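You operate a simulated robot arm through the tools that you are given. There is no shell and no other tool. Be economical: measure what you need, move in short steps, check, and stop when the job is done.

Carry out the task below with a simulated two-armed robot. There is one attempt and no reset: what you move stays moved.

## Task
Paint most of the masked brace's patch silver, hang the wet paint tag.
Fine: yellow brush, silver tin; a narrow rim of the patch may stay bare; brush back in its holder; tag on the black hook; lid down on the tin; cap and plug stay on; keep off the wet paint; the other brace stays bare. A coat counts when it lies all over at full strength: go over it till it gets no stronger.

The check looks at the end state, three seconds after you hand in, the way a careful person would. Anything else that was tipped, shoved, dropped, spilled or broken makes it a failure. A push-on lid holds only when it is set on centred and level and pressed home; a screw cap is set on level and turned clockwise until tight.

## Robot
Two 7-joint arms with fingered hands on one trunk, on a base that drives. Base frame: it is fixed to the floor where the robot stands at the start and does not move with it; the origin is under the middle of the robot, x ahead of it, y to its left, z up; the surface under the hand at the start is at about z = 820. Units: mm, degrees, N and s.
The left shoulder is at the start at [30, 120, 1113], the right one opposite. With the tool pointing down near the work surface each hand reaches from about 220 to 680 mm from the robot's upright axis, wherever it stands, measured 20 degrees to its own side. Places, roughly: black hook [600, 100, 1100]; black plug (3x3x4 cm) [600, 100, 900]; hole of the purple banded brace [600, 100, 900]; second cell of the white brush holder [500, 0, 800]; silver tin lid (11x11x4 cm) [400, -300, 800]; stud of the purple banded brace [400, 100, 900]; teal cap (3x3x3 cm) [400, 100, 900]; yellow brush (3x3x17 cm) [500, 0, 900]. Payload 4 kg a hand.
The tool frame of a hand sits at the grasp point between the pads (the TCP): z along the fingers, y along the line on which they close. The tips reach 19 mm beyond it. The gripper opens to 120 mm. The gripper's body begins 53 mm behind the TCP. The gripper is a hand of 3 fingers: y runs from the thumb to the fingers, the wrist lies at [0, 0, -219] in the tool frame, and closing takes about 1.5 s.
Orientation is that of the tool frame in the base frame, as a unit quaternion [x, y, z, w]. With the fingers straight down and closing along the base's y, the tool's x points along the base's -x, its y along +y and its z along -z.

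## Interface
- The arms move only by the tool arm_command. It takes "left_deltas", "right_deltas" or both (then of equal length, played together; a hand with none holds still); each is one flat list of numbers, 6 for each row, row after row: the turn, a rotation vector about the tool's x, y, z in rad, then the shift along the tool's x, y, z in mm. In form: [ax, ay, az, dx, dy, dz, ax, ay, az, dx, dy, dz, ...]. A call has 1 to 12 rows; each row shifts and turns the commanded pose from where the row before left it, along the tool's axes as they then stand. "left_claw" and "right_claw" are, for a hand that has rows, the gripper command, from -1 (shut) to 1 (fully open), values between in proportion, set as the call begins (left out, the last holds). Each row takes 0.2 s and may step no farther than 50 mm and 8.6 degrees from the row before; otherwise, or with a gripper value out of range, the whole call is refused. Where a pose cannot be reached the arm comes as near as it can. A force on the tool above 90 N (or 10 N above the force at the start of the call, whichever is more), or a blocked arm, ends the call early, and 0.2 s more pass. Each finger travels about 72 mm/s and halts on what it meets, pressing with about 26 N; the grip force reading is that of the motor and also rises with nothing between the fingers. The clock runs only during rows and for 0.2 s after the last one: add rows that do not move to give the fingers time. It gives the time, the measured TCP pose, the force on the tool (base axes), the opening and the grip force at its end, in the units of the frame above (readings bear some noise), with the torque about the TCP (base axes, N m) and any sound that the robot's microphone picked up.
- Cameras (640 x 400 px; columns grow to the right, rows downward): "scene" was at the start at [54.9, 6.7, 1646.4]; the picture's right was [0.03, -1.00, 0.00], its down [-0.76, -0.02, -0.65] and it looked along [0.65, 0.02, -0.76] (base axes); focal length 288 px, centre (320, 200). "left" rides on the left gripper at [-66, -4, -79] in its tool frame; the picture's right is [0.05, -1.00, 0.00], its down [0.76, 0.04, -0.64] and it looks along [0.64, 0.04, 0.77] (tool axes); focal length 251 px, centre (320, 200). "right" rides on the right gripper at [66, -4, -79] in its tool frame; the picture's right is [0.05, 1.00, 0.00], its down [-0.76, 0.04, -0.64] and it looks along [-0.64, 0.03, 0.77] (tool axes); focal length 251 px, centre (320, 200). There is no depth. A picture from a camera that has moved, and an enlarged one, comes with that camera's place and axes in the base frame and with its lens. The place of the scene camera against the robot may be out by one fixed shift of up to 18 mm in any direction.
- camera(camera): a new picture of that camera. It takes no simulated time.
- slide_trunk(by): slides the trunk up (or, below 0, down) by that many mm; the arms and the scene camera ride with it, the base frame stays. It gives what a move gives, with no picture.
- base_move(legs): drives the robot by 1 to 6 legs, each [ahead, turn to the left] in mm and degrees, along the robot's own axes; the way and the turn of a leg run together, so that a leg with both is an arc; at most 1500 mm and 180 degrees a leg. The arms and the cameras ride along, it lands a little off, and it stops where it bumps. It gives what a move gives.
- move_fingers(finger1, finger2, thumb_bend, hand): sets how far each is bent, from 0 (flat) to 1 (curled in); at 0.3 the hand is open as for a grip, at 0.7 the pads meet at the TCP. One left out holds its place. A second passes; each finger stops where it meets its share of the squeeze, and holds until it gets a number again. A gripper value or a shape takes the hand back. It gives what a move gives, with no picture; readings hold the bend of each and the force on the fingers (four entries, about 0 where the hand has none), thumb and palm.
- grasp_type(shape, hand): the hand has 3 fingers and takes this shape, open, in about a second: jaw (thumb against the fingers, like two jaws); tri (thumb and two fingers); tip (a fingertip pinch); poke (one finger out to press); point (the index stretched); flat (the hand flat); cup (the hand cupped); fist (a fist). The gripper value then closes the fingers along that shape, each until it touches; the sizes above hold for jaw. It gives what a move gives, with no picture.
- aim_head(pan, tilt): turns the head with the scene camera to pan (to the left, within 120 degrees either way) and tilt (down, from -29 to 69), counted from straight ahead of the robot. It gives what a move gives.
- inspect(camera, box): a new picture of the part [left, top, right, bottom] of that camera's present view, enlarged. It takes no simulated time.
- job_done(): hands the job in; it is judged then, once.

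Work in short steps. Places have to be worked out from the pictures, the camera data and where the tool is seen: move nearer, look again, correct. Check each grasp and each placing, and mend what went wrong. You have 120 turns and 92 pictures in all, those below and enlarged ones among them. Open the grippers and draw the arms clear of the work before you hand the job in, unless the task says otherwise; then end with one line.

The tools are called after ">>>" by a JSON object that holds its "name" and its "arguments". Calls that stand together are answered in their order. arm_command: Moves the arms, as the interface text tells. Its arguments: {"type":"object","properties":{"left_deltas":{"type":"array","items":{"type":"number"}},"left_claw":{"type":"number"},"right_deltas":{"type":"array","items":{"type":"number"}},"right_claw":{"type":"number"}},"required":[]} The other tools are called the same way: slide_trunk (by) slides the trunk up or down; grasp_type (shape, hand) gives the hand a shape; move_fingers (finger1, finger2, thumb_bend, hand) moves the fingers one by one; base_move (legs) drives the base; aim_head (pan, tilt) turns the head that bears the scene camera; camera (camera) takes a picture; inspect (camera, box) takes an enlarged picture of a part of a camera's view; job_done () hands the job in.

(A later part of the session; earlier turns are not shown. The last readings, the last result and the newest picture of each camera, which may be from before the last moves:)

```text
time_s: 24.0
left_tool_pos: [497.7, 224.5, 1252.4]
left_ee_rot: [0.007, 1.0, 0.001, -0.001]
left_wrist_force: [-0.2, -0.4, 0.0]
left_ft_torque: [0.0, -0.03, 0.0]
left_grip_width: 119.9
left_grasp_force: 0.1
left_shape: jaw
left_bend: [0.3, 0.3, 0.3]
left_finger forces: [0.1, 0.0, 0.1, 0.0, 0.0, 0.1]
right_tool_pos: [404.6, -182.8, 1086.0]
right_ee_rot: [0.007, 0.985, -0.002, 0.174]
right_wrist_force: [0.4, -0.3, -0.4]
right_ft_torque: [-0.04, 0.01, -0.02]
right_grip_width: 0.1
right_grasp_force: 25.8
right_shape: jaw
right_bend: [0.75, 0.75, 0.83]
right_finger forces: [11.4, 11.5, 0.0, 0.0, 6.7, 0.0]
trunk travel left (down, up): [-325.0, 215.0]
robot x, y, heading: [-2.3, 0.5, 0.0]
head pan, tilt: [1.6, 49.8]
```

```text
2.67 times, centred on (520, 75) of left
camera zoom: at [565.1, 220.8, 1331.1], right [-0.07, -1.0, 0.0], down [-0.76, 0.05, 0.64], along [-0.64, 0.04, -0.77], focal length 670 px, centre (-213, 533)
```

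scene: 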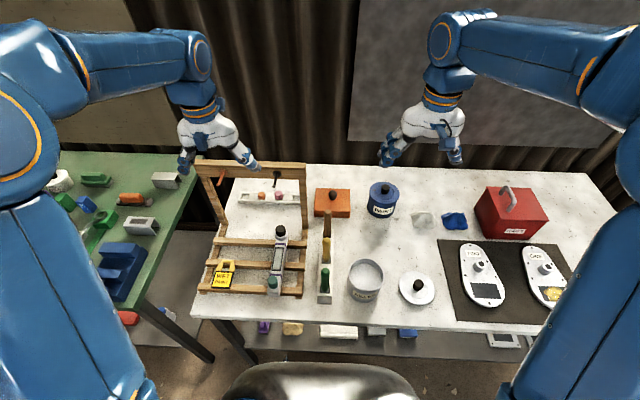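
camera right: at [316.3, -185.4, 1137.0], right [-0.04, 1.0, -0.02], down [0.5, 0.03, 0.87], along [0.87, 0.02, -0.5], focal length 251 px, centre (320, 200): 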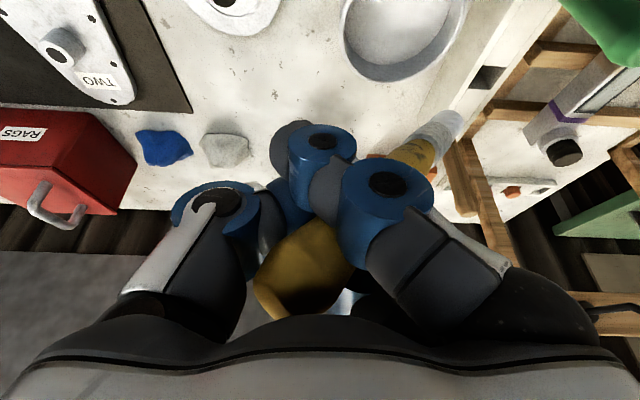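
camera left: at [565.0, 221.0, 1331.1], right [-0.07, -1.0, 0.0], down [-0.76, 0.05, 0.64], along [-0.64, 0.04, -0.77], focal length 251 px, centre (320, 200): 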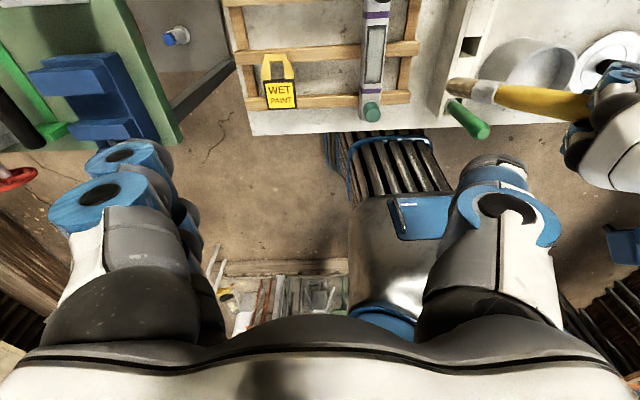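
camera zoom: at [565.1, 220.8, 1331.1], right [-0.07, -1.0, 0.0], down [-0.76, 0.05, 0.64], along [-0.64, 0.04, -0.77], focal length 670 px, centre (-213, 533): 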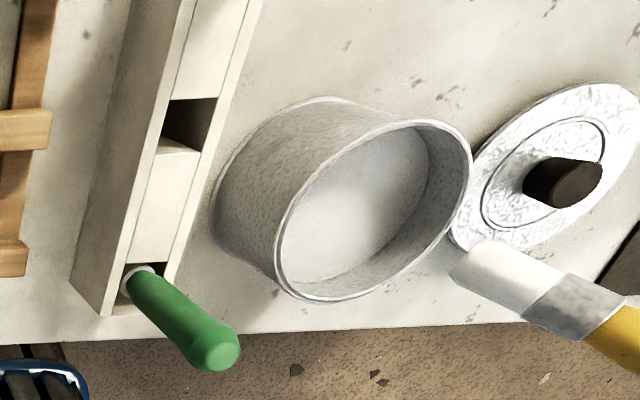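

The brush pivoted further (tip now ≈ (435, -95, 998)). I'll lean the hand 20° toward +y so the brush is more upright (less torque, clear of the green brush), and move the left hand out of the way.

>>> {"name": "arm_command", "arguments": {"right_deltas": [0.117, 0, 0, 0, 0, 0, 0.117, 0, 0, 0, 0, 0, 0.116, 0, 0, 0, 0, 0, 0, 0, 0, 0, 0, 0], "left_deltas": [0, 0, 0, 0, 45, 0, 0, 0, 0, 0, 45, 0, 0, 0, 0, 0, 45, 0, 0, 0, 0, 0, 0, 0]}}

>>> {"name": "camera", "arguments": {"camera": "right"}}

>>> {"name": "camera", "arguments": {"camera": "left"}}

```text
time_s: 25.0
left_tool_pos: [497.9, 357.0, 1253.5]
left_ee_rot: [0.008, 1.0, 0.0, -0.001]
left_wrist_force: [0.2, -0.4, 0.6]
left_ft_torque: [0.0, 0.0, 0.01]
left_grip_width: 120.0
left_grasp_force: 0.1
left_shape: jaw
left_bend: [0.3, 0.3, 0.3]
left_finger forces: [0.1, 0.0, 0.0, 0.0, 0.1, 0.0]
right_tool_pos: [402.9, -184.3, 1085.3]
right_ee_rot: [0.038, 0.969, -0.172, 0.17]
right_wrist_force: [0.4, -0.7, -0.8]
right_ft_torque: [-0.04, 0.0, -0.02]
right_grip_width: 0.0
right_grasp_force: 26.3
right_shape: jaw
right_bend: [0.75, 0.75, 0.83]
right_finger forces: [11.4, 11.6, 0.0, 0.1, 6.6, 0.1]
trunk travel left (down, up): [-325.0, 215.0]
robot x, y, heading: [2.2, 2.8, -0.2]
head pan, tilt: [1.6, 49.8]
```

```text
59 pictures are left
camera right: at [315.8, -158.8, 1132.4], right [0.08, 0.94, -0.34], down [0.52, 0.25, 0.82], along [0.85, -0.24, -0.47], focal length 251 px, centre (320, 200)
```

right: 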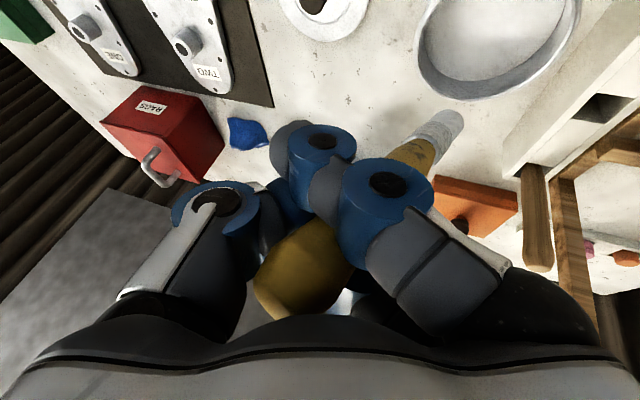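

```text
58 pictures are left
camera left: at [566.2, 352.6, 1333.3], right [-0.07, -1.0, 0.0], down [-0.76, 0.05, 0.64], along [-0.64, 0.05, -0.77], focal length 251 px, centre (320, 200)
```

left: 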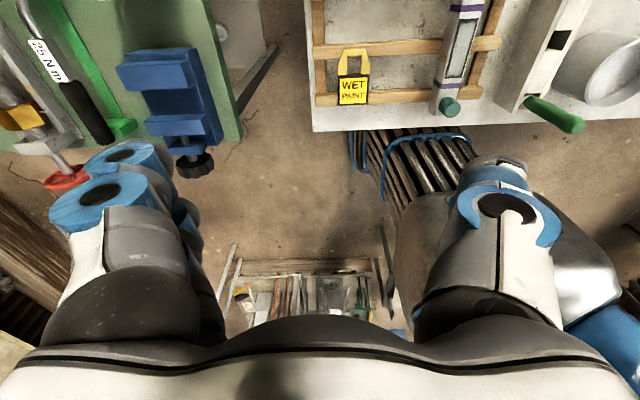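

Carry the brush over to above the near end of the patch (tip aimed at (450, 140, 940)).

>>> {"name": "arm_command", "arguments": {"right_deltas": [0, 0, 0, 0.66, 38.4, -8.8, 0, 0, 0, 0.66, 38.4, -8.8, 0, 0, 0, 0.66, 38.4, -8.8, 0, 0, 0, 0.66, 38.4, -8.8, 0, 0, 0, 0.66, 38.4, -8.8, 0, 0, 0, 0.66, 38.4, -8.8, 0, 0, 0, 0.66, 38.4, -8.8, 0, 0, 0, 0, 0, 0]}}

>>> {"name": "camera", "arguments": {"camera": "right"}}

>>> {"name": "inspect", "arguments": {"camera": "scene", "box": [230, 200, 350, 300]}}

>>> {"name": "inspect", "arguments": {"camera": "left", "box": [390, 0, 590, 125]}}

```text
time_s: 26.8
left_tool_pos: [499.3, 356.5, 1252.5]
left_ee_rot: [0.006, 1.0, 0.0, -0.001]
left_wrist_force: [-1.3, -0.5, 0.9]
left_ft_torque: [0.01, 0.0, 0.0]
left_grip_width: 120.1
left_grasp_force: 0.0
left_shape: jaw
left_bend: [0.3, 0.3, 0.3]
left_finger forces: [0.0, 0.0, 0.1, 0.1, 0.0, 0.0]
right_tool_pos: [414.9, 89.5, 1051.3]
right_ee_rot: [0.038, 0.97, -0.172, 0.169]
right_wrist_force: [-0.2, -0.3, -0.4]
right_ft_torque: [0.0, 0.02, 0.02]
right_grip_width: 0.1
right_grasp_force: 26.2
right_shape: jaw
right_bend: [0.75, 0.75, 0.83]
right_finger forces: [10.7, 11.1, 0.0, 0.1, 6.7, 0.0]
trunk travel left (down, up): [-325.0, 215.0]
robot x, y, heading: [1.4, 2.4, -0.1]
head pan, tilt: [1.6, 49.8]
```

```text
57 pictures are left
camera right: at [327.1, 114.8, 1098.8], right [0.08, 0.94, -0.34], down [0.52, 0.25, 0.82], along [0.85, -0.24, -0.47], focal length 251 px, centre (320, 200)
```

right: 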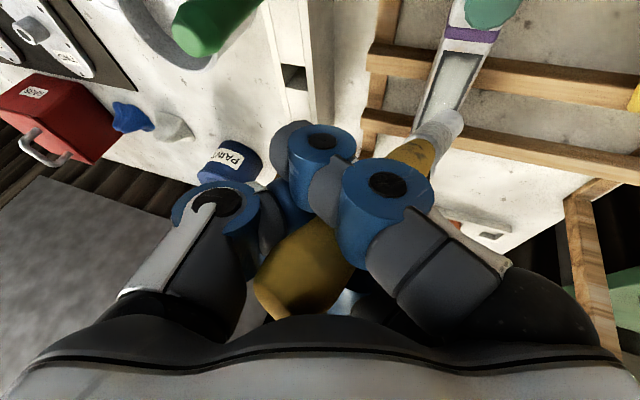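

```text
4.00 times, centred on (290, 250) of scene
camera zoom: at [54.9, 5.7, 1646.4], right [0.03, -1.0, 0.0], down [-0.76, -0.02, -0.65], along [0.65, 0.02, -0.76], focal length 1150 px, centre (440, 0)
```

zoom: 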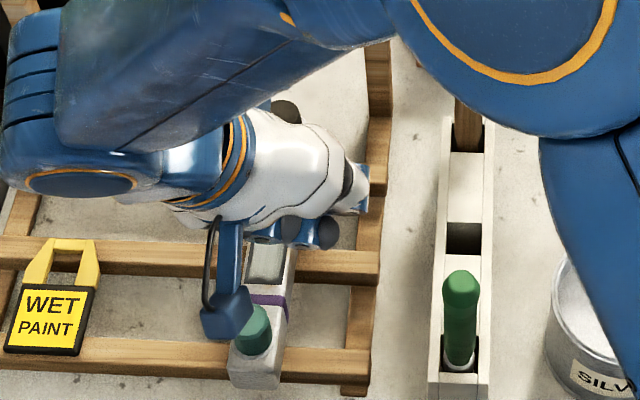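

```text
3.20 times, centred on (490, 62) of left
camera zoom: at [566.7, 352.8, 1333.0], right [-0.07, -1.0, 0.0], down [-0.76, 0.05, 0.64], along [-0.64, 0.04, -0.77], focal length 805 px, centre (-224, 640)
```

zoom: 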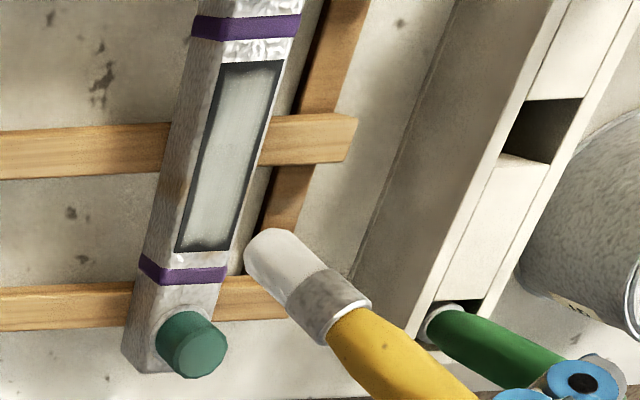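

The left view gives the patch: near end (438, 139), far end (516, 137.5), z ≈ 883, ~20 mm wide inside; brush tip at (454, 141, 939). Lower gently to about z 887 and check for contact.

>>> {"name": "arm_command", "arguments": {"right_deltas": [0, 0, 0, 5, 4.1, 11.3, 0, 0, 0, 5, 4.1, 11.3, 0, 0, 0, 5, 4.1, 11.3, 0, 0, 0, 5, 4.1, 11.3, 0, 0, 0, 0, 0, 0]}}

>>> {"name": "inspect", "arguments": {"camera": "left", "box": [390, 0, 590, 125]}}

```text
time_s: 28.0
left_tool_pos: [499.1, 355.7, 1252.3]
left_ee_rot: [0.007, 1.0, 0.0, 0.0]
left_wrist_force: [-0.1, 0.2, 0.3]
left_ft_torque: [0.02, 0.0, 0.02]
left_grip_width: 119.9
left_grasp_force: 0.1
left_shape: jaw
left_bend: [0.3, 0.3, 0.3]
left_finger forces: [0.0, 0.0, 0.1, 0.1, 0.1, 0.0]
right_tool_pos: [412.5, 89.7, 999.3]
right_ee_rot: [0.037, 0.97, -0.173, 0.17]
right_wrist_force: [0.4, 0.9, -0.9]
right_ft_torque: [-0.05, 0.0, 0.0]
right_grip_width: 0.0
right_grasp_force: 26.2
right_shape: jaw
right_bend: [0.75, 0.75, 0.83]
right_finger forces: [10.6, 11.0, 0.0, 0.0, 6.6, 0.0]
trunk travel left (down, up): [-325.0, 215.0]
robot x, y, heading: [-2.3, -4.7, -0.2]
head pan, tilt: [1.6, 49.8]
```

```text
3.20 times, centred on (490, 62) of left
camera zoom: at [566.6, 353.7, 1332.8], right [-0.07, -1.0, 0.0], down [-0.76, 0.05, 0.64], along [-0.64, 0.04, -0.77], focal length 805 px, centre (-224, 640)
```

zoom: 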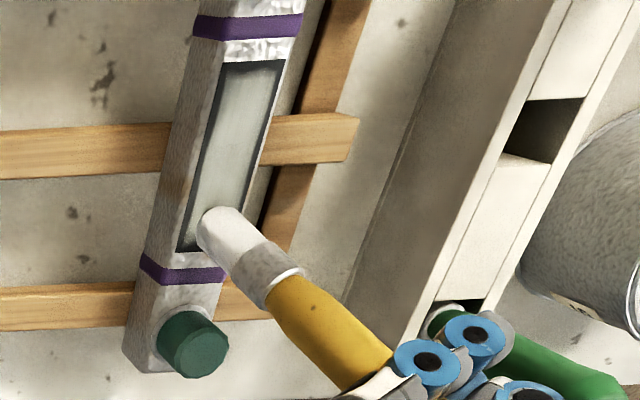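

No contact force yet; the tip looks just above the patch. Lower 4 mm.

>>> {"name": "arm_command", "arguments": {"right_deltas": [0, 0, 0, 0.7, 0.64, 1.76, 0, 0, 0, 0.7, 0.64, 1.76, 0, 0, 0, 0, 0, 0]}}

>>> {"name": "inspect", "arguments": {"camera": "left", "box": [430, 0, 530, 100]}}

```text
time_s: 28.8
left_tool_pos: [497.8, 356.1, 1253.4]
left_ee_rot: [0.008, 1.0, 0.0, 0.001]
left_wrist_force: [0.0, 0.0, 0.9]
left_ft_torque: [-0.01, 0.03, -0.03]
left_grip_width: 120.0
left_grasp_force: 0.0
left_shape: jaw
left_bend: [0.3, 0.3, 0.3]
left_finger forces: [0.0, 0.0, 0.1, 0.0, 0.0, 0.1]
right_tool_pos: [410.6, 89.2, 996.4]
right_ee_rot: [0.039, 0.969, -0.173, 0.171]
right_wrist_force: [-4.2, -4.8, 15.0]
right_ft_torque: [0.25, -0.07, 0.05]
right_grip_width: 0.0
right_grasp_force: 26.4
right_shape: jaw
right_bend: [0.75, 0.75, 0.83]
right_finger forces: [10.6, 12.9, 0.0, 0.0, 10.3, 0.0]
trunk travel left (down, up): [-325.0, 215.0]
robot x, y, heading: [1.2, -1.4, -0.1]
head pan, tilt: [1.6, 49.8]
```

```text
4.00 times, centred on (480, 50) of left
camera zoom: at [565.0, 353.0, 1333.8], right [-0.07, -1.0, 0.0], down [-0.76, 0.05, 0.64], along [-0.64, 0.04, -0.77], focal length 1006 px, centre (-320, 800)
```

zoom: 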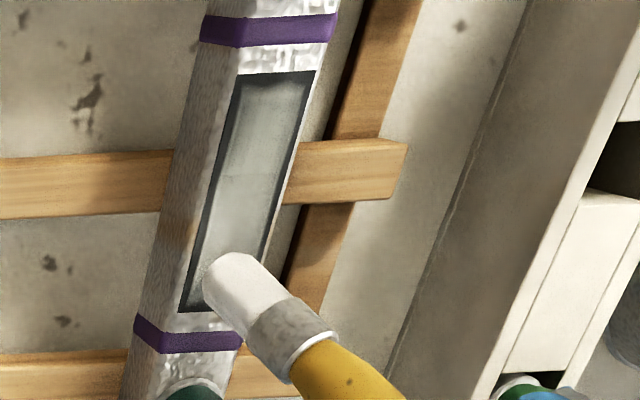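

Contact reached (15 N, a bit much). Ease up 1.5 mm and stroke to the far end and back.

>>> {"name": "arm_command", "arguments": {"right_deltas": [0, 0, 0, -0.5, -0.48, -1.3, 0, 0, 0, -13.1, 1.4, 4.6, 0, 0, 0, -13.1, 1.4, 4.6, 0, 0, 0, -13.1, 1.4, 4.6, 0, 0, 0, -13.1, 1.4, 4.6, 0, 0, 0, 0, 0, 0]}}

>>> {"name": "inspect", "arguments": {"camera": "left", "box": [430, 0, 530, 100]}}

```text
time_s: 30.2
left_tool_pos: [498.0, 356.5, 1252.0]
left_ee_rot: [0.007, 1.0, 0.0, 0.0]
left_wrist_force: [0.1, 0.6, 0.3]
left_ft_torque: [-0.03, 0.0, -0.04]
left_grip_width: 119.8
left_grasp_force: 0.0
left_shape: jaw
left_bend: [0.3, 0.3, 0.3]
left_finger forces: [0.1, 0.1, 0.0, 0.0, 0.0, 0.0]
right_tool_pos: [467.8, 87.9, 996.8]
right_ee_rot: [0.037, 0.969, -0.173, 0.171]
right_wrist_force: [-0.7, 0.4, 3.9]
right_ft_torque: [0.23, 0.03, 0.08]
right_grip_width: 0.3
right_grasp_force: 26.2
right_shape: jaw
right_bend: [0.75, 0.75, 0.83]
right_finger forces: [11.4, 11.9, 0.1, 0.0, 8.8, 0.0]
trunk travel left (down, up): [-325.0, 215.0]
robot x, y, heading: [-0.2, -0.2, -0.0]
head pan, tilt: [1.6, 49.8]
```

```text
4.00 times, centred on (480, 50) of left
camera zoom: at [565.9, 353.8, 1333.1], right [-0.07, -1.0, 0.0], down [-0.76, 0.05, 0.64], along [-0.64, 0.04, -0.77], focal length 1006 px, centre (-320, 800)
```

zoom: 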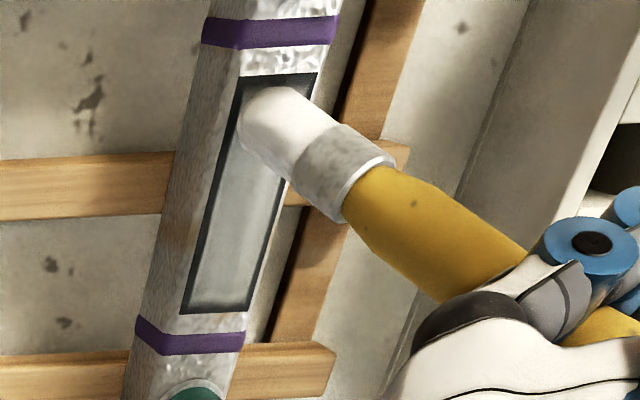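

Contact is at 4 N, tip at the far end. Stroke back and forth three lengths.

>>> {"name": "arm_command", "arguments": {"right_deltas": [0, 0, 0, 13.1, -1.4, -4.6, 0, 0, 0, 13.1, -1.4, -4.6, 0, 0, 0, 13.1, -1.4, -4.6, 0, 0, 0, 13.1, -1.4, -4.6, 0, 0, 0, -13.1, 1.4, 4.6, 0, 0, 0, -13.1, 1.4, 4.6, 0, 0, 0, -13.1, 1.4, 4.6, 0, 0, 0, -13.1, 1.4, 4.6, 0, 0, 0, 13.1, -1.4, -4.6, 0, 0, 0, 13.1, -1.4, -4.6, 0, 0, 0, 13.1, -1.4, -4.6, 0, 0, 0, 13.1, -1.4, -4.6]}}

>>> {"name": "inspect", "arguments": {"camera": "left", "box": [430, 0, 530, 100]}}

```text
time_s: 32.8
left_tool_pos: [499.7, 357.6, 1253.2]
left_ee_rot: [0.007, 1.0, 0.001, 0.0]
left_wrist_force: [0.1, -0.3, -0.4]
left_ft_torque: [0.01, -0.04, 0.01]
left_grip_width: 119.9
left_grasp_force: 0.1
left_shape: jaw
left_bend: [0.3, 0.3, 0.3]
left_finger forces: [0.0, 0.0, 0.0, 0.1, 0.0, 0.1]
right_tool_pos: [410.4, 90.0, 997.7]
right_ee_rot: [0.037, 0.969, -0.173, 0.17]
right_wrist_force: [0.2, 0.0, -0.7]
right_ft_torque: [-0.02, 0.0, 0.01]
right_grip_width: 0.0
right_grasp_force: 25.1
right_shape: jaw
right_bend: [0.75, 0.75, 0.83]
right_finger forces: [11.1, 11.0, 0.0, 0.0, 6.6, 0.0]
trunk travel left (down, up): [-325.0, 215.0]
robot x, y, heading: [0.9, -1.5, 0.1]
head pan, tilt: [1.6, 49.8]
```

```text
4.00 times, centred on (480, 50) of left
camera zoom: at [566.1, 353.9, 1333.0], right [-0.07, -1.0, 0.0], down [-0.76, 0.05, 0.64], along [-0.64, 0.04, -0.77], focal length 1006 px, centre (-320, 800)
```

zoom: 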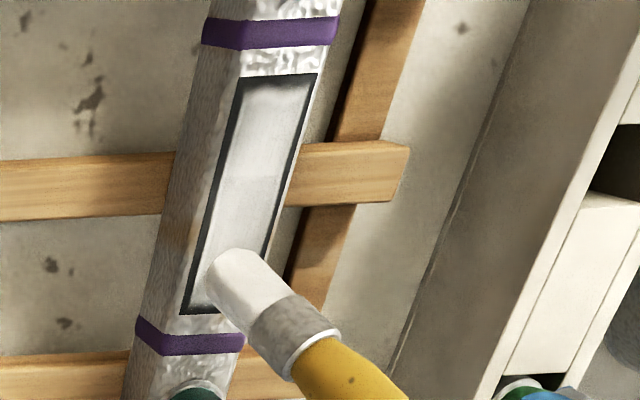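

The patch is brightening; contact was lost at the near end. Lower 1.2 mm and stroke with ±3 mm side offsets.

>>> {"name": "arm_command", "arguments": {"right_deltas": [0, 0, 0, 0.4, 3.2, 0.06, 0, 0, 0, -13.1, 1.4, 4.6, 0, 0, 0, -13.1, 1.4, 4.6, 0, 0, 0, -13.1, 1.4, 4.6, 0, 0, 0, -13.1, 1.4, 4.6, 0, 0, 0, 0, -5.6, 2, 0, 0, 0, 13.1, -1.4, -4.6, 0, 0, 0, 13.1, -1.4, -4.6, 0, 0, 0, 13.1, -1.4, -4.6, 0, 0, 0, 13.1, -1.4, -4.6, 0, 0, 0, 0, 2.8, -1]}}

>>> {"name": "inspect", "arguments": {"camera": "left", "box": [430, 0, 530, 100]}}

```text
time_s: 35.2
left_tool_pos: [499.8, 357.2, 1252.9]
left_ee_rot: [0.007, 1.0, 0.0, 0.001]
left_wrist_force: [0.2, 0.1, 0.3]
left_ft_torque: [0.05, -0.02, 0.0]
left_grip_width: 119.8
left_grasp_force: 0.0
left_shape: jaw
left_bend: [0.3, 0.3, 0.3]
left_finger forces: [0.0, 0.0, 0.0, 0.0, 0.0, 0.0]
right_tool_pos: [412.9, 90.3, 995.3]
right_ee_rot: [0.037, 0.97, -0.172, 0.17]
right_wrist_force: [-1.0, -0.8, 2.5]
right_ft_torque: [0.01, -0.04, 0.01]
right_grip_width: 0.0
right_grasp_force: 25.7
right_shape: jaw
right_bend: [0.75, 0.75, 0.83]
right_finger forces: [11.1, 11.7, 0.1, 0.1, 6.7, 0.1]
trunk travel left (down, up): [-325.0, 215.0]
robot x, y, heading: [0.1, 0.1, 0.2]
head pan, tilt: [1.6, 49.8]
```

```text
4.00 times, centred on (480, 50) of left
camera zoom: at [566.7, 353.7, 1332.8], right [-0.07, -1.0, 0.0], down [-0.76, 0.05, 0.64], along [-0.64, 0.04, -0.77], focal length 1006 px, centre (-320, 800)
```

zoom: 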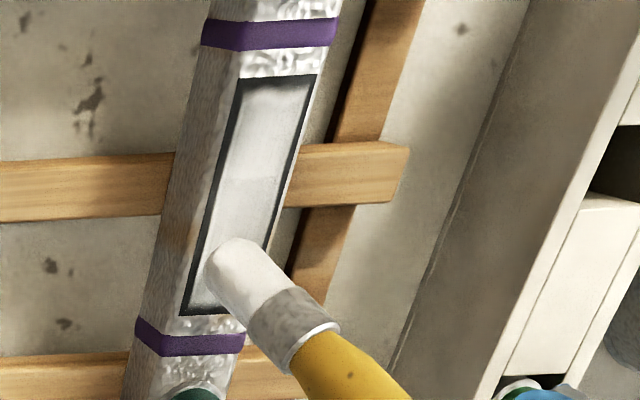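

Brighter. Extend the strokes ~6 mm toward the near end and go over it again.

>>> {"name": "arm_command", "arguments": {"right_deltas": [0, 0, 0, 5.6, -0.7, -1.9, 0, 0, 0, 0.2, 2.8, -0.5, 0, 0, 0, -14.6, 1.55, 5.05, 0, 0, 0, -14.6, 1.55, 5.05, 0, 0, 0, -14.6, 1.55, 5.05, 0, 0, 0, -14.6, 1.55, 5.05, 0, 0, 0, 0, -5.6, 2, 0, 0, 0, 14.6, -1.55, -5.05, 0, 0, 0, 14.6, -1.55, -5.05, 0, 0, 0, 14.6, -1.55, -5.05, 0, 0, 0, 14.6, -1.55, -5.05, 0, 0, 0, 0, 2.8, -1]}}

>>> {"name": "arm_command", "arguments": {"right_deltas": [0, 0, 0, -14.6, 1.55, 5.05, 0, 0, 0, -14.6, 1.55, 5.05, 0, 0, 0, -14.6, 1.55, 5.05, 0, 0, 0, -14.6, 1.55, 5.05, 0, 0, 0, 0, 0, 0]}}

>>> {"name": "inspect", "arguments": {"camera": "left", "box": [430, 0, 530, 100]}}

```text
time_s: 37.8
left_tool_pos: [499.3, 357.1, 1252.8]
left_ee_rot: [0.007, 1.0, 0.0, 0.0]
left_wrist_force: [-0.3, 0.1, 0.3]
left_ft_torque: [0.01, -0.01, 0.0]
left_grip_width: 120.1
left_grasp_force: 0.1
left_shape: jaw
left_bend: [0.3, 0.3, 0.3]
left_finger forces: [0.0, 0.1, 0.0, 0.0, 0.0, 0.1]
right_tool_pos: [406.4, 90.6, 994.5]
right_ee_rot: [0.037, 0.969, -0.172, 0.171]
right_wrist_force: [-0.7, -0.8, 3.2]
right_ft_torque: [0.03, -0.09, -0.06]
right_grip_width: 0.0
right_grasp_force: 26.0
right_shape: jaw
right_bend: [0.75, 0.75, 0.83]
right_finger forces: [10.7, 11.6, 0.1, 0.1, 6.2, 0.0]
trunk travel left (down, up): [-325.0, 215.0]
robot x, y, heading: [-0.4, -2.3, 0.2]
head pan, tilt: [1.6, 49.8]
```

```text
time_s: 39.0
left_tool_pos: [498.6, 356.7, 1252.6]
left_ee_rot: [0.007, 1.0, 0.0, 0.0]
left_wrist_force: [0.1, 0.9, 0.5]
left_ft_torque: [0.0, -0.02, 0.02]
left_grip_width: 120.0
left_grasp_force: 0.0
left_shape: jaw
left_bend: [0.3, 0.3, 0.3]
left_finger forces: [0.0, 0.0, 0.0, 0.1, 0.0, 0.1]
right_tool_pos: [468.9, 87.9, 993.9]
right_ee_rot: [0.037, 0.97, -0.173, 0.169]
right_wrist_force: [-0.1, 0.0, 1.5]
right_ft_torque: [0.09, 0.07, 0.03]
right_grip_width: 0.0
right_grasp_force: 25.9
right_shape: jaw
right_bend: [0.75, 0.75, 0.83]
right_finger forces: [11.3, 11.1, 0.0, 0.1, 6.8, 0.0]
trunk travel left (down, up): [-325.0, 215.0]
robot x, y, heading: [1.0, 0.1, 0.0]
head pan, tilt: [1.6, 49.8]
```

```text
4.00 times, centred on (480, 50) of left
camera zoom: at [566.2, 354.0, 1332.8], right [-0.07, -1.0, 0.0], down [-0.76, 0.05, 0.64], along [-0.64, 0.04, -0.77], focal length 1006 px, centre (-320, 800)
```

zoom: 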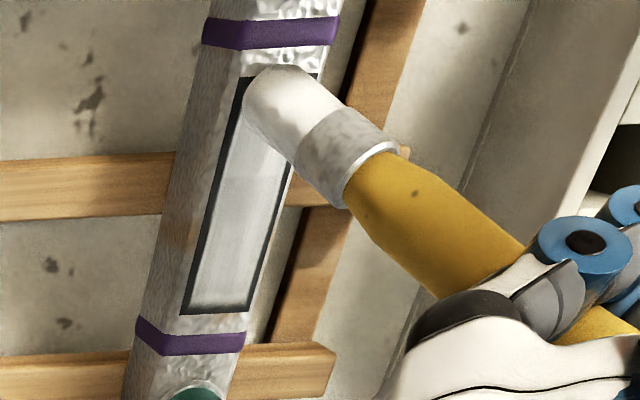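

Coverage spans the patch, but the near half looks weaker and the bristles are fading. Lift and look at patch before re-dipping.

>>> {"name": "arm_command", "arguments": {"right_deltas": [0, 0, 0, -8.6, -8, -22, 0, 0, 0, -8.6, -8, -22, 0, 0, 0, -4, -8, -22, 0, 0, 0, 10, -35, -4, 0, 0, 0, 20, -35, 5, 0, 0, 0, 0, 0, 0]}}

>>> {"name": "inspect", "arguments": {"camera": "left", "box": [430, 0, 530, 100]}}

>>> {"name": "camera", "arguments": {"camera": "right"}}

```text
time_s: 40.4
left_tool_pos: [500.5, 357.6, 1252.0]
left_ee_rot: [0.007, 1.0, 0.0, -0.001]
left_wrist_force: [-0.5, 0.7, -0.2]
left_ft_torque: [0.0, 0.02, 0.01]
left_grip_width: 120.0
left_grasp_force: 0.1
left_shape: jaw
left_bend: [0.3, 0.3, 0.3]
left_finger forces: [0.0, 0.0, 0.1, 0.1, 0.0, 0.0]
right_tool_pos: [425.8, 22.0, 1079.0]
right_ee_rot: [0.037, 0.97, -0.173, 0.169]
right_wrist_force: [-0.1, 0.6, -0.3]
right_ft_torque: [-0.02, 0.01, 0.02]
right_grip_width: 0.1
right_grasp_force: 25.5
right_shape: jaw
right_bend: [0.75, 0.75, 0.83]
right_finger forces: [11.2, 10.7, 0.0, 0.0, 6.1, 0.1]
trunk travel left (down, up): [-325.0, 215.0]
robot x, y, heading: [1.0, 3.9, -0.2]
head pan, tilt: [1.6, 49.8]
```

```text
4.00 times, centred on (480, 50) of left
camera zoom: at [567.1, 354.5, 1332.3], right [-0.07, -1.0, 0.0], down [-0.76, 0.05, 0.64], along [-0.64, 0.04, -0.77], focal length 1006 px, centre (-320, 800)
```

zoom: 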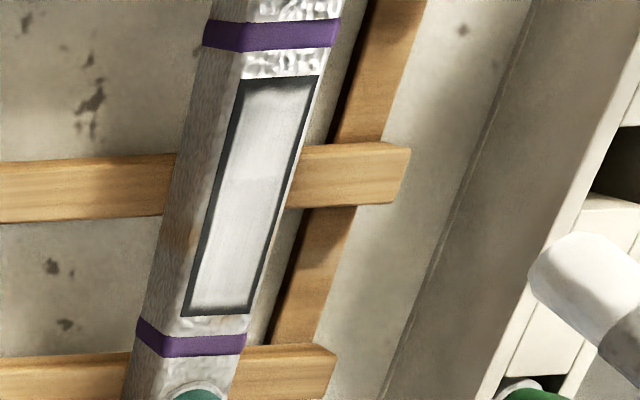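

```text
47 pictures are left
camera right: at [339.7, 48.5, 1125.3], right [0.08, 0.94, -0.34], down [0.52, 0.25, 0.82], along [0.85, -0.24, -0.47], focal length 251 px, centre (320, 200)
```

right: 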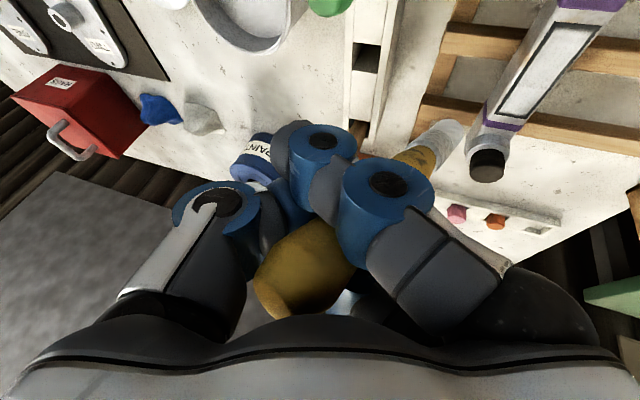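

Solid coverage, with some fainter streaks; I'll re-dip and apply one more coat. Move the tip above the tin and lower to z≈868.

>>> {"name": "arm_command", "arguments": {"right_deltas": [0, 0, 0, 8.9, -34.7, 13.1, 0, 0, 0, 8.9, -34.7, 13.1, 0, 0, 0, 8.9, -34.7, 13.1, 0, 0, 0, 8.9, -34.7, 13.1, 0, 0, 0, 8.9, -34.7, 13.1, 0, 0, 0, 0, 0, 0]}}

>>> {"name": "arm_command", "arguments": {"right_deltas": [0, 0, 0, 7, 6.6, 18.1, 0, 0, 0, 7, 6.6, 18.1, 0, 0, 0, 7, 6.6, 18.1, 0, 0, 0, 7, 6.6, 18.1, 0, 0, 0, 0, 0, 0]}}

>>> {"name": "inspect", "arguments": {"camera": "left", "box": [440, 0, 640, 125]}}

```text
time_s: 41.8
left_tool_pos: [499.6, 358.5, 1253.6]
left_ee_rot: [0.008, 1.0, 0.0, 0.001]
left_wrist_force: [-0.6, -0.3, 1.1]
left_ft_torque: [0.0, 0.03, 0.02]
left_grip_width: 119.8
left_grasp_force: 0.0
left_shape: jaw
left_bend: [0.3, 0.3, 0.3]
left_finger forces: [0.0, 0.1, 0.0, 0.1, 0.0, 0.0]
right_tool_pos: [383.1, -163.1, 1063.1]
right_ee_rot: [0.038, 0.969, -0.174, 0.17]
right_wrist_force: [0.5, -0.2, -0.7]
right_ft_torque: [-0.04, 0.07, -0.03]
right_grip_width: 0.1
right_grasp_force: 26.1
right_shape: jaw
right_bend: [0.75, 0.75, 0.83]
right_finger forces: [10.2, 10.4, 0.1, 0.0, 5.9, 0.0]
trunk travel left (down, up): [-325.0, 215.0]
robot x, y, heading: [-1.1, -0.2, -0.2]
head pan, tilt: [1.6, 49.8]
```

```text
time_s: 43.0
left_tool_pos: [497.9, 357.5, 1253.8]
left_ee_rot: [0.006, 1.0, 0.0, 0.0]
left_wrist_force: [0.6, 0.2, 0.7]
left_ft_torque: [-0.04, 0.05, 0.03]
left_grip_width: 120.0
left_grasp_force: 0.1
left_shape: jaw
left_bend: [0.3, 0.3, 0.3]
left_finger forces: [0.0, 0.0, 0.0, 0.0, 0.1, 0.0]
right_tool_pos: [383.6, -162.9, 979.9]
right_ee_rot: [0.037, 0.969, -0.173, 0.17]
right_wrist_force: [-2.1, -0.6, 10.3]
right_ft_torque: [0.41, -0.21, 0.1]
right_grip_width: 0.0
right_grasp_force: 26.2
right_shape: jaw
right_bend: [0.75, 0.75, 0.84]
right_finger forces: [10.8, 14.8, 0.0, 0.0, 9.5, 0.0]
trunk travel left (down, up): [-325.0, 215.0]
robot x, y, heading: [2.6, -1.7, -0.0]
head pan, tilt: [1.6, 49.8]
```

```text
3.20 times, centred on (540, 62) of left
camera zoom: at [565.9, 354.0, 1333.1], right [-0.07, -1.0, 0.0], down [-0.76, 0.05, 0.64], along [-0.64, 0.04, -0.77], focal length 805 px, centre (-384, 640)
```

zoom: 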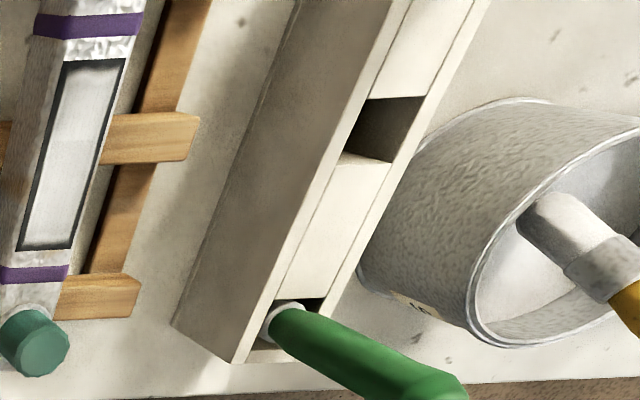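

Dipped (contact with the paint body). Lift out and return next to the patch, then re-measure the tip.

>>> {"name": "arm_command", "arguments": {"right_deltas": [0, 0, 0, -7, -6.6, -18.1, 0, 0, 0, -7, -6.6, -18.1, 0, 0, 0, -7, -6.6, -18.1, 0, 0, 0, -7, -6.6, -18.1, 0, 0, 0, -4, -4, -10, 0, 0, 0, 0, 0, 0]}}

>>> {"name": "arm_command", "arguments": {"right_deltas": [0, 0, 0, -7.5, 36, -12, 0, 0, 0, -7.5, 36, -12, 0, 0, 0, -7.5, 36, -12, 0, 0, 0, -7.5, 36, -12, 0, 0, 0, -5, 36, -12, 0, 0, 0, 5, 40, -2, 0, 0, 0, 5, 36, -2, 0, 0, 0, 0, 0, 0]}}

>>> {"name": "camera", "arguments": {"camera": "right"}}

>>> {"name": "inspect", "arguments": {"camera": "left", "box": [390, 0, 590, 125]}}

```text
time_s: 44.4
left_tool_pos: [498.4, 358.4, 1252.7]
left_ee_rot: [0.008, 1.0, 0.001, 0.001]
left_wrist_force: [0.3, -0.4, 0.1]
left_ft_torque: [0.04, -0.04, -0.01]
left_grip_width: 120.1
left_grasp_force: 0.0
left_shape: jaw
left_bend: [0.3, 0.3, 0.3]
left_finger forces: [0.0, 0.0, 0.1, 0.0, 0.0, 0.0]
right_tool_pos: [382.6, -164.5, 1074.7]
right_ee_rot: [0.037, 0.969, -0.173, 0.17]
right_wrist_force: [0.0, 1.0, -1.2]
right_ft_torque: [-0.04, 0.03, -0.01]
right_grip_width: 0.0
right_grasp_force: 26.1
right_shape: jaw
right_bend: [0.75, 0.75, 0.83]
right_finger forces: [11.6, 11.4, 0.1, 0.0, 6.2, 0.0]
trunk travel left (down, up): [-325.0, 215.0]
robot x, y, heading: [2.2, 1.6, 0.2]
head pan, tilt: [1.6, 49.8]
```

```text
time_s: 46.2
left_tool_pos: [500.2, 357.1, 1252.6]
left_ee_rot: [0.007, 1.0, 0.0, 0.0]
left_wrist_force: [-0.1, -0.4, 0.0]
left_ft_torque: [-0.03, -0.02, -0.02]
left_grip_width: 119.9
left_grasp_force: 0.0
left_shape: jaw
left_bend: [0.3, 0.3, 0.3]
left_finger forces: [0.0, 0.0, 0.0, 0.1, 0.1, 0.0]
right_tool_pos: [417.4, 97.7, 1057.4]
right_ee_rot: [0.037, 0.97, -0.172, 0.169]
right_wrist_force: [0.0, -0.8, -0.4]
right_ft_torque: [-0.01, -0.01, 0.0]
right_grip_width: 0.0
right_grasp_force: 25.9
right_shape: jaw
right_bend: [0.75, 0.75, 0.83]
right_finger forces: [10.6, 11.1, 0.0, 0.1, 6.2, 0.0]
trunk travel left (down, up): [-325.0, 215.0]
robot x, y, heading: [-1.3, 2.3, 0.2]
head pan, tilt: [1.6, 49.8]
```

```text
45 pictures are left
camera right: at [331.7, 123.6, 1104.6], right [0.08, 0.94, -0.34], down [0.52, 0.25, 0.82], along [0.85, -0.24, -0.47], focal length 251 px, centre (320, 200)
```

right: 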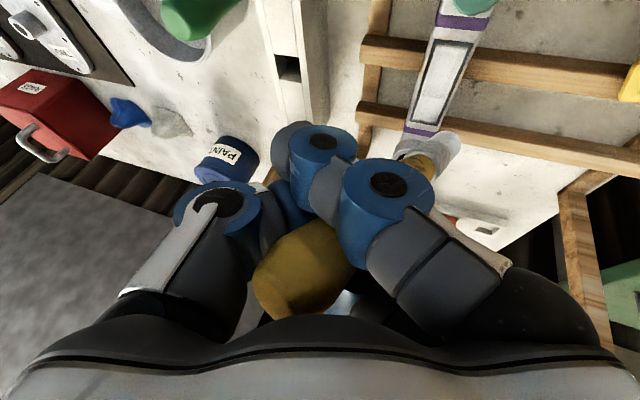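

```text
3.20 times, centred on (490, 62) of left
camera zoom: at [566.6, 353.1, 1333.0], right [-0.07, -1.0, 0.0], down [-0.76, 0.05, 0.64], along [-0.64, 0.04, -0.77], focal length 805 px, centre (-224, 640)
```

zoom: 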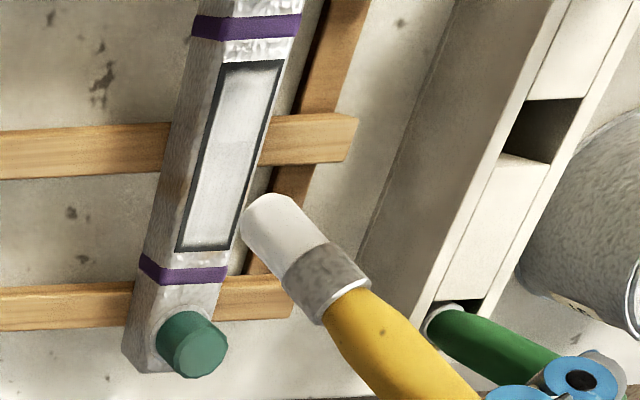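

New tip offset ≈ (53, 57, -102). Move the tip over the near end and down to ~4 mm above contact.

>>> {"name": "arm_command", "arguments": {"right_deltas": [0, 0, 0, 19.7, -15.6, -2, 0, 0, 0, 7.1, 6.7, 18.2, 0, 0, 0, 7.1, 6.7, 18.2, 0, 0, 0, 7.1, 6.7, 18.2, 0, 0, 0, 0.7, 0.64, 1.76, 0, 0, 0, 0, 0, 0]}}

>>> {"name": "inspect", "arguments": {"camera": "left", "box": [430, 0, 530, 100]}}

```text
time_s: 47.6
left_tool_pos: [498.9, 357.5, 1253.0]
left_ee_rot: [0.007, 1.0, -0.001, 0.0]
left_wrist_force: [0.3, -0.5, -0.3]
left_ft_torque: [0.01, -0.02, -0.03]
left_grip_width: 119.8
left_grasp_force: 0.0
left_shape: jaw
left_bend: [0.3, 0.3, 0.3]
left_finger forces: [0.0, 0.1, 0.0, 0.0, 0.1, 0.0]
right_tool_pos: [398.7, 85.8, 992.9]
right_ee_rot: [0.037, 0.97, -0.173, 0.169]
right_wrist_force: [-0.6, 0.4, -0.6]
right_ft_torque: [0.0, 0.01, 0.02]
right_grip_width: 0.0
right_grasp_force: 26.2
right_shape: jaw
right_bend: [0.75, 0.75, 0.83]
right_finger forces: [10.6, 11.0, 0.1, 0.1, 6.2, 0.0]
trunk travel left (down, up): [-325.0, 215.0]
robot x, y, heading: [2.1, -0.3, -0.1]
head pan, tilt: [1.6, 49.8]
```

```text
4.00 times, centred on (480, 50) of left
camera zoom: at [566.5, 353.8, 1332.8], right [-0.07, -1.0, 0.0], down [-0.76, 0.05, 0.64], along [-0.64, 0.04, -0.77], focal length 1006 px, centre (-320, 800)
```

zoom: 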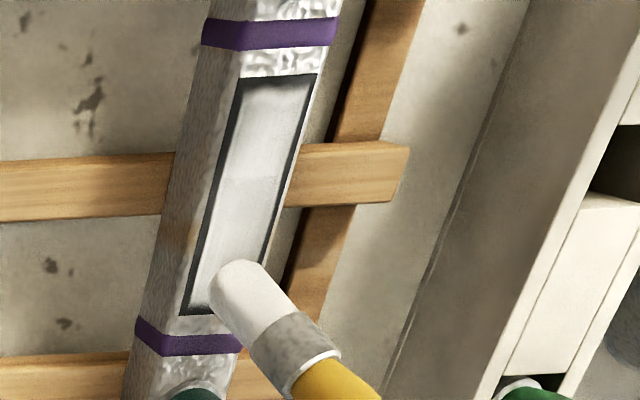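

Just above the patch. Lower 4 mm.

>>> {"name": "arm_command", "arguments": {"right_deltas": [0, 0, 0, 0.7, 1.6, 1.5, 0, 0, 0, 0.7, 0.64, 1.76, 0, 0, 0, 0, 0, 0]}}

```text
time_s: 48.4
left_tool_pos: [499.6, 356.9, 1252.7]
left_ee_rot: [0.007, 1.0, 0.0, 0.0]
left_wrist_force: [-0.8, -0.2, -0.6]
left_ft_torque: [0.02, -0.01, 0.01]
left_grip_width: 119.6
left_grasp_force: 0.0
left_shape: jaw
left_bend: [0.3, 0.3, 0.3]
left_finger forces: [0.0, 0.1, 0.0, 0.0, 0.0, 0.0]
right_tool_pos: [399.2, 86.6, 989.7]
right_ee_rot: [0.037, 0.969, -0.173, 0.17]
right_wrist_force: [-0.5, -0.9, 3.7]
right_ft_torque: [0.16, -0.14, 0.0]
right_grip_width: 0.2
right_grasp_force: 26.6
right_shape: jaw
right_bend: [0.75, 0.75, 0.83]
right_finger forces: [10.1, 12.7, 0.1, 0.1, 6.2, 0.1]
trunk travel left (down, up): [-325.0, 215.0]
robot x, y, heading: [1.4, 0.8, 0.1]
head pan, tilt: [1.6, 49.8]
```

Light contact (3.7 N). Stroke the full length with small side offsets.

>>> {"name": "arm_command", "arguments": {"right_deltas": [0, 0, 0, 4.7, 0.3, -2.2, 0, 0, 0, 0, 1.9, -0.7, 0, 0, 0, -14.6, 1.55, 5.05, 0, 0, 0, -14.6, 1.55, 5.05, 0, 0, 0, -14.6, 1.55, 5.05, 0, 0, 0, -14.6, 1.55, 5.05, 0, 0, 0, 0, -4.7, 1.7, 0, 0, 0, 14.6, -1.55, -5.05, 0, 0, 0, 14.6, -1.55, -5.05, 0, 0, 0, 14.6, -1.55, -5.05, 0, 0, 0, 14.6, -1.55, -5.05, 0, 0, 0, 0, 0, 0]}}

>>> {"name": "inspect", "arguments": {"camera": "left", "box": [430, 0, 530, 100]}}

```text
time_s: 51.0
left_tool_pos: [499.0, 356.7, 1252.2]
left_ee_rot: [0.007, 1.0, 0.0, 0.0]
left_wrist_force: [-0.5, 0.5, 0.5]
left_ft_torque: [-0.04, 0.04, 0.03]
left_grip_width: 119.7
left_grasp_force: 0.0
left_shape: jaw
left_bend: [0.3, 0.3, 0.3]
left_finger forces: [0.0, 0.0, 0.0, 0.0, 0.1, 0.0]
right_tool_pos: [394.6, 84.4, 988.2]
right_ee_rot: [0.037, 0.969, -0.173, 0.17]
right_wrist_force: [-0.5, 0.1, -0.2]
right_ft_torque: [0.08, -0.03, -0.01]
right_grip_width: 0.1
right_grasp_force: 26.1
right_shape: jaw
right_bend: [0.75, 0.75, 0.83]
right_finger forces: [11.1, 11.4, 0.1, 0.1, 5.7, 0.0]
trunk travel left (down, up): [-325.0, 215.0]
robot x, y, heading: [0.3, -2.8, -0.1]
head pan, tilt: [1.6, 49.8]
```

```text
4.00 times, centred on (480, 50) of left
camera zoom: at [566.8, 353.6, 1332.7], right [-0.07, -1.0, 0.0], down [-0.76, 0.05, 0.64], along [-0.64, 0.04, -0.77], focal length 1006 px, centre (-320, 800)
```

zoom: 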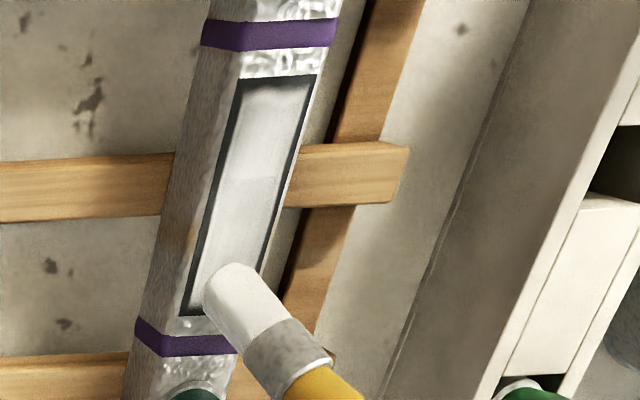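

Contact faded again; lower 1.5 mm, centre, and repeat.

>>> {"name": "arm_command", "arguments": {"right_deltas": [0, 0, 0, 0.5, 2.4, 0.6, 0, 0, 0, 0, 1.9, -0.7, 0, 0, 0, -14.6, 1.55, 5.05, 0, 0, 0, -14.6, 1.55, 5.05, 0, 0, 0, -14.6, 1.55, 5.05, 0, 0, 0, -14.6, 1.55, 5.05, 0, 0, 0, 0, -3.7, 1.4, 0, 0, 0, 14.6, -1.55, -5.05, 0, 0, 0, 14.6, -1.55, -5.05, 0, 0, 0, 14.6, -1.55, -5.05, 0, 0, 0, 14.6, -1.55, -5.05, 0, 0, 0, 0, 1.9, -0.7]}}

>>> {"name": "arm_command", "arguments": {"right_deltas": [0, 0, 0, 0.3, 0.3, 0.9, 0, 0, 0, -14.6, 1.55, 5.05, 0, 0, 0, -14.6, 1.55, 5.05, 0, 0, 0, -14.6, 1.55, 5.05, 0, 0, 0, -14.6, 1.55, 5.05, 0, 0, 0, 14.6, -1.55, -5.05, 0, 0, 0, 14.6, -1.55, -5.05, 0, 0, 0, 14.6, -1.55, -5.05, 0, 0, 0, 14.6, -1.55, -5.05, 0, 0, 0, 0, 0, 0]}}

>>> {"name": "arm_command", "arguments": {"right_deltas": [0, 0, 0, -8.6, -8, -22, 0, 0, 0, -8.6, -8, -22, 0, 0, 0, -4, -10, -22, 0, 0, 0, -10, -35, -4, 0, 0, 0, 0, 0, 0]}}

>>> {"name": "inspect", "arguments": {"camera": "left", "box": [430, 0, 530, 100]}}

```text
time_s: 53.6
left_tool_pos: [499.4, 357.7, 1252.8]
left_ee_rot: [0.007, 1.0, 0.0, 0.0]
left_wrist_force: [-0.2, 0.8, 1.0]
left_ft_torque: [0.02, 0.01, 0.02]
left_grip_width: 120.0
left_grasp_force: 0.1
left_shape: jaw
left_bend: [0.3, 0.3, 0.3]
left_finger forces: [0.0, 0.0, 0.0, 0.0, 0.1, 0.0]
right_tool_pos: [393.8, 86.6, 987.8]
right_ee_rot: [0.038, 0.969, -0.173, 0.17]
right_wrist_force: [0.0, -0.8, 3.0]
right_ft_torque: [0.03, -0.08, 0.0]
right_grip_width: 0.0
right_grasp_force: 25.5
right_shape: jaw
right_bend: [0.75, 0.75, 0.84]
right_finger forces: [10.9, 12.0, 0.0, 0.0, 5.3, 0.0]
trunk travel left (down, up): [-325.0, 215.0]
robot x, y, heading: [-0.0, -2.8, 0.1]
head pan, tilt: [1.6, 49.8]
```

```text
time_s: 55.8
left_tool_pos: [498.7, 356.7, 1253.2]
left_ee_rot: [0.007, 1.0, 0.0, 0.0]
left_wrist_force: [0.3, -0.3, 0.1]
left_ft_torque: [0.0, -0.01, 0.0]
left_grip_width: 120.0
left_grasp_force: 0.1
left_shape: jaw
left_bend: [0.3, 0.3, 0.3]
left_finger forces: [0.0, 0.1, 0.0, 0.0, 0.1, 0.0]
right_tool_pos: [393.6, 88.1, 986.5]
right_ee_rot: [0.038, 0.969, -0.172, 0.171]
right_wrist_force: [-1.8, -1.2, 3.7]
right_ft_torque: [0.16, -0.09, 0.07]
right_grip_width: 0.1
right_grasp_force: 25.8
right_shape: jaw
right_bend: [0.75, 0.75, 0.84]
right_finger forces: [12.3, 13.2, 0.0, 0.0, 5.9, 0.0]
trunk travel left (down, up): [-325.0, 215.0]
robot x, y, heading: [1.3, -1.5, -0.2]
head pan, tilt: [1.6, 49.8]
```

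```text
time_s: 57.0
left_tool_pos: [500.0, 357.8, 1251.7]
left_ee_rot: [0.007, 1.0, -0.001, -0.001]
left_wrist_force: [-0.2, 0.1, -1.5]
left_ft_torque: [-0.04, 0.0, 0.0]
left_grip_width: 119.8
left_grasp_force: 0.0
left_shape: jaw
left_bend: [0.3, 0.3, 0.3]
left_finger forces: [0.1, 0.1, 0.0, 0.0, 0.1, 0.0]
right_tool_pos: [393.5, 54.8, 1080.5]
right_ee_rot: [0.037, 0.97, -0.172, 0.169]
right_wrist_force: [0.6, 0.2, -0.6]
right_ft_torque: [-0.02, 0.0, 0.01]
right_grip_width: 0.2
right_grasp_force: 26.2
right_shape: jaw
right_bend: [0.75, 0.75, 0.84]
right_finger forces: [12.3, 11.5, 0.0, 0.0, 5.3, 0.1]
trunk travel left (down, up): [-325.0, 215.0]
robot x, y, heading: [2.9, 3.5, 0.1]
head pan, tilt: [1.6, 49.8]
```

```text
4.00 times, centred on (480, 50) of left
camera zoom: at [566.6, 355.3, 1332.3], right [-0.07, -1.0, 0.0], down [-0.76, 0.05, 0.64], along [-0.64, 0.04, -0.77], focal length 1006 px, centre (-320, 800)
```

zoom: 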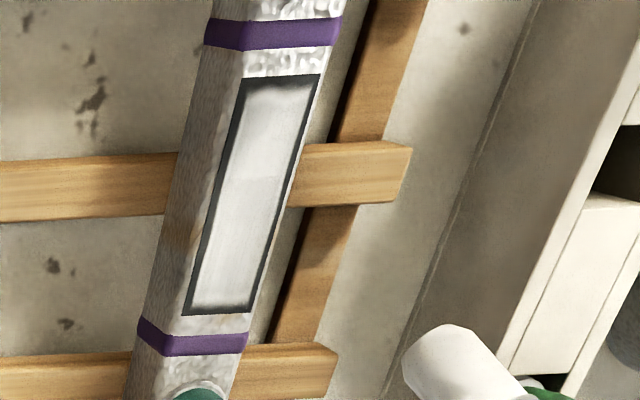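

The coat looks uniform now. Check it from the scene view and the right-hand camera at close range.

>>> {"name": "inspect", "arguments": {"camera": "scene", "box": [255, 225, 305, 300]}}

>>> {"name": "camera", "arguments": {"camera": "right"}}

```text
5.33 times, centred on (280, 262) of scene
camera zoom: at [54.8, 8.5, 1646.4], right [0.03, -1.0, 0.0], down [-0.76, -0.02, -0.65], along [0.65, 0.02, -0.76], focal length 1534 px, centre (533, -133)
```

zoom: 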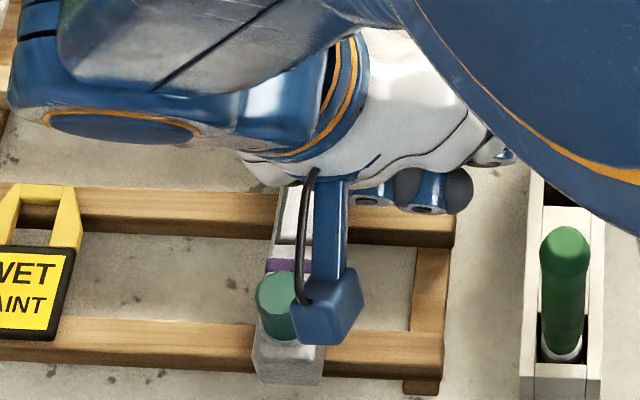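

```text
39 pictures are left
camera right: at [306.1, 81.2, 1126.7], right [0.08, 0.94, -0.34], down [0.52, 0.25, 0.82], along [0.85, -0.24, -0.47], focal length 251 px, centre (320, 200)
```

right: 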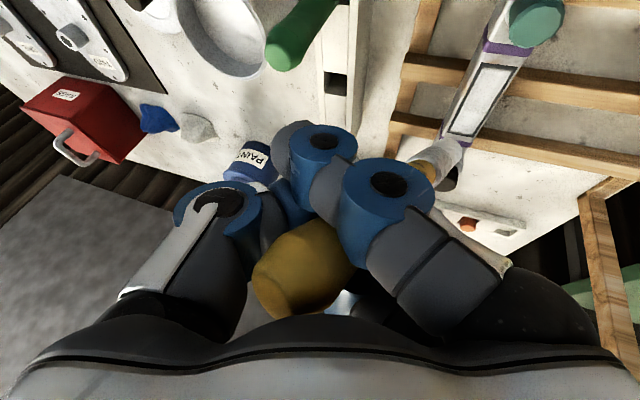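

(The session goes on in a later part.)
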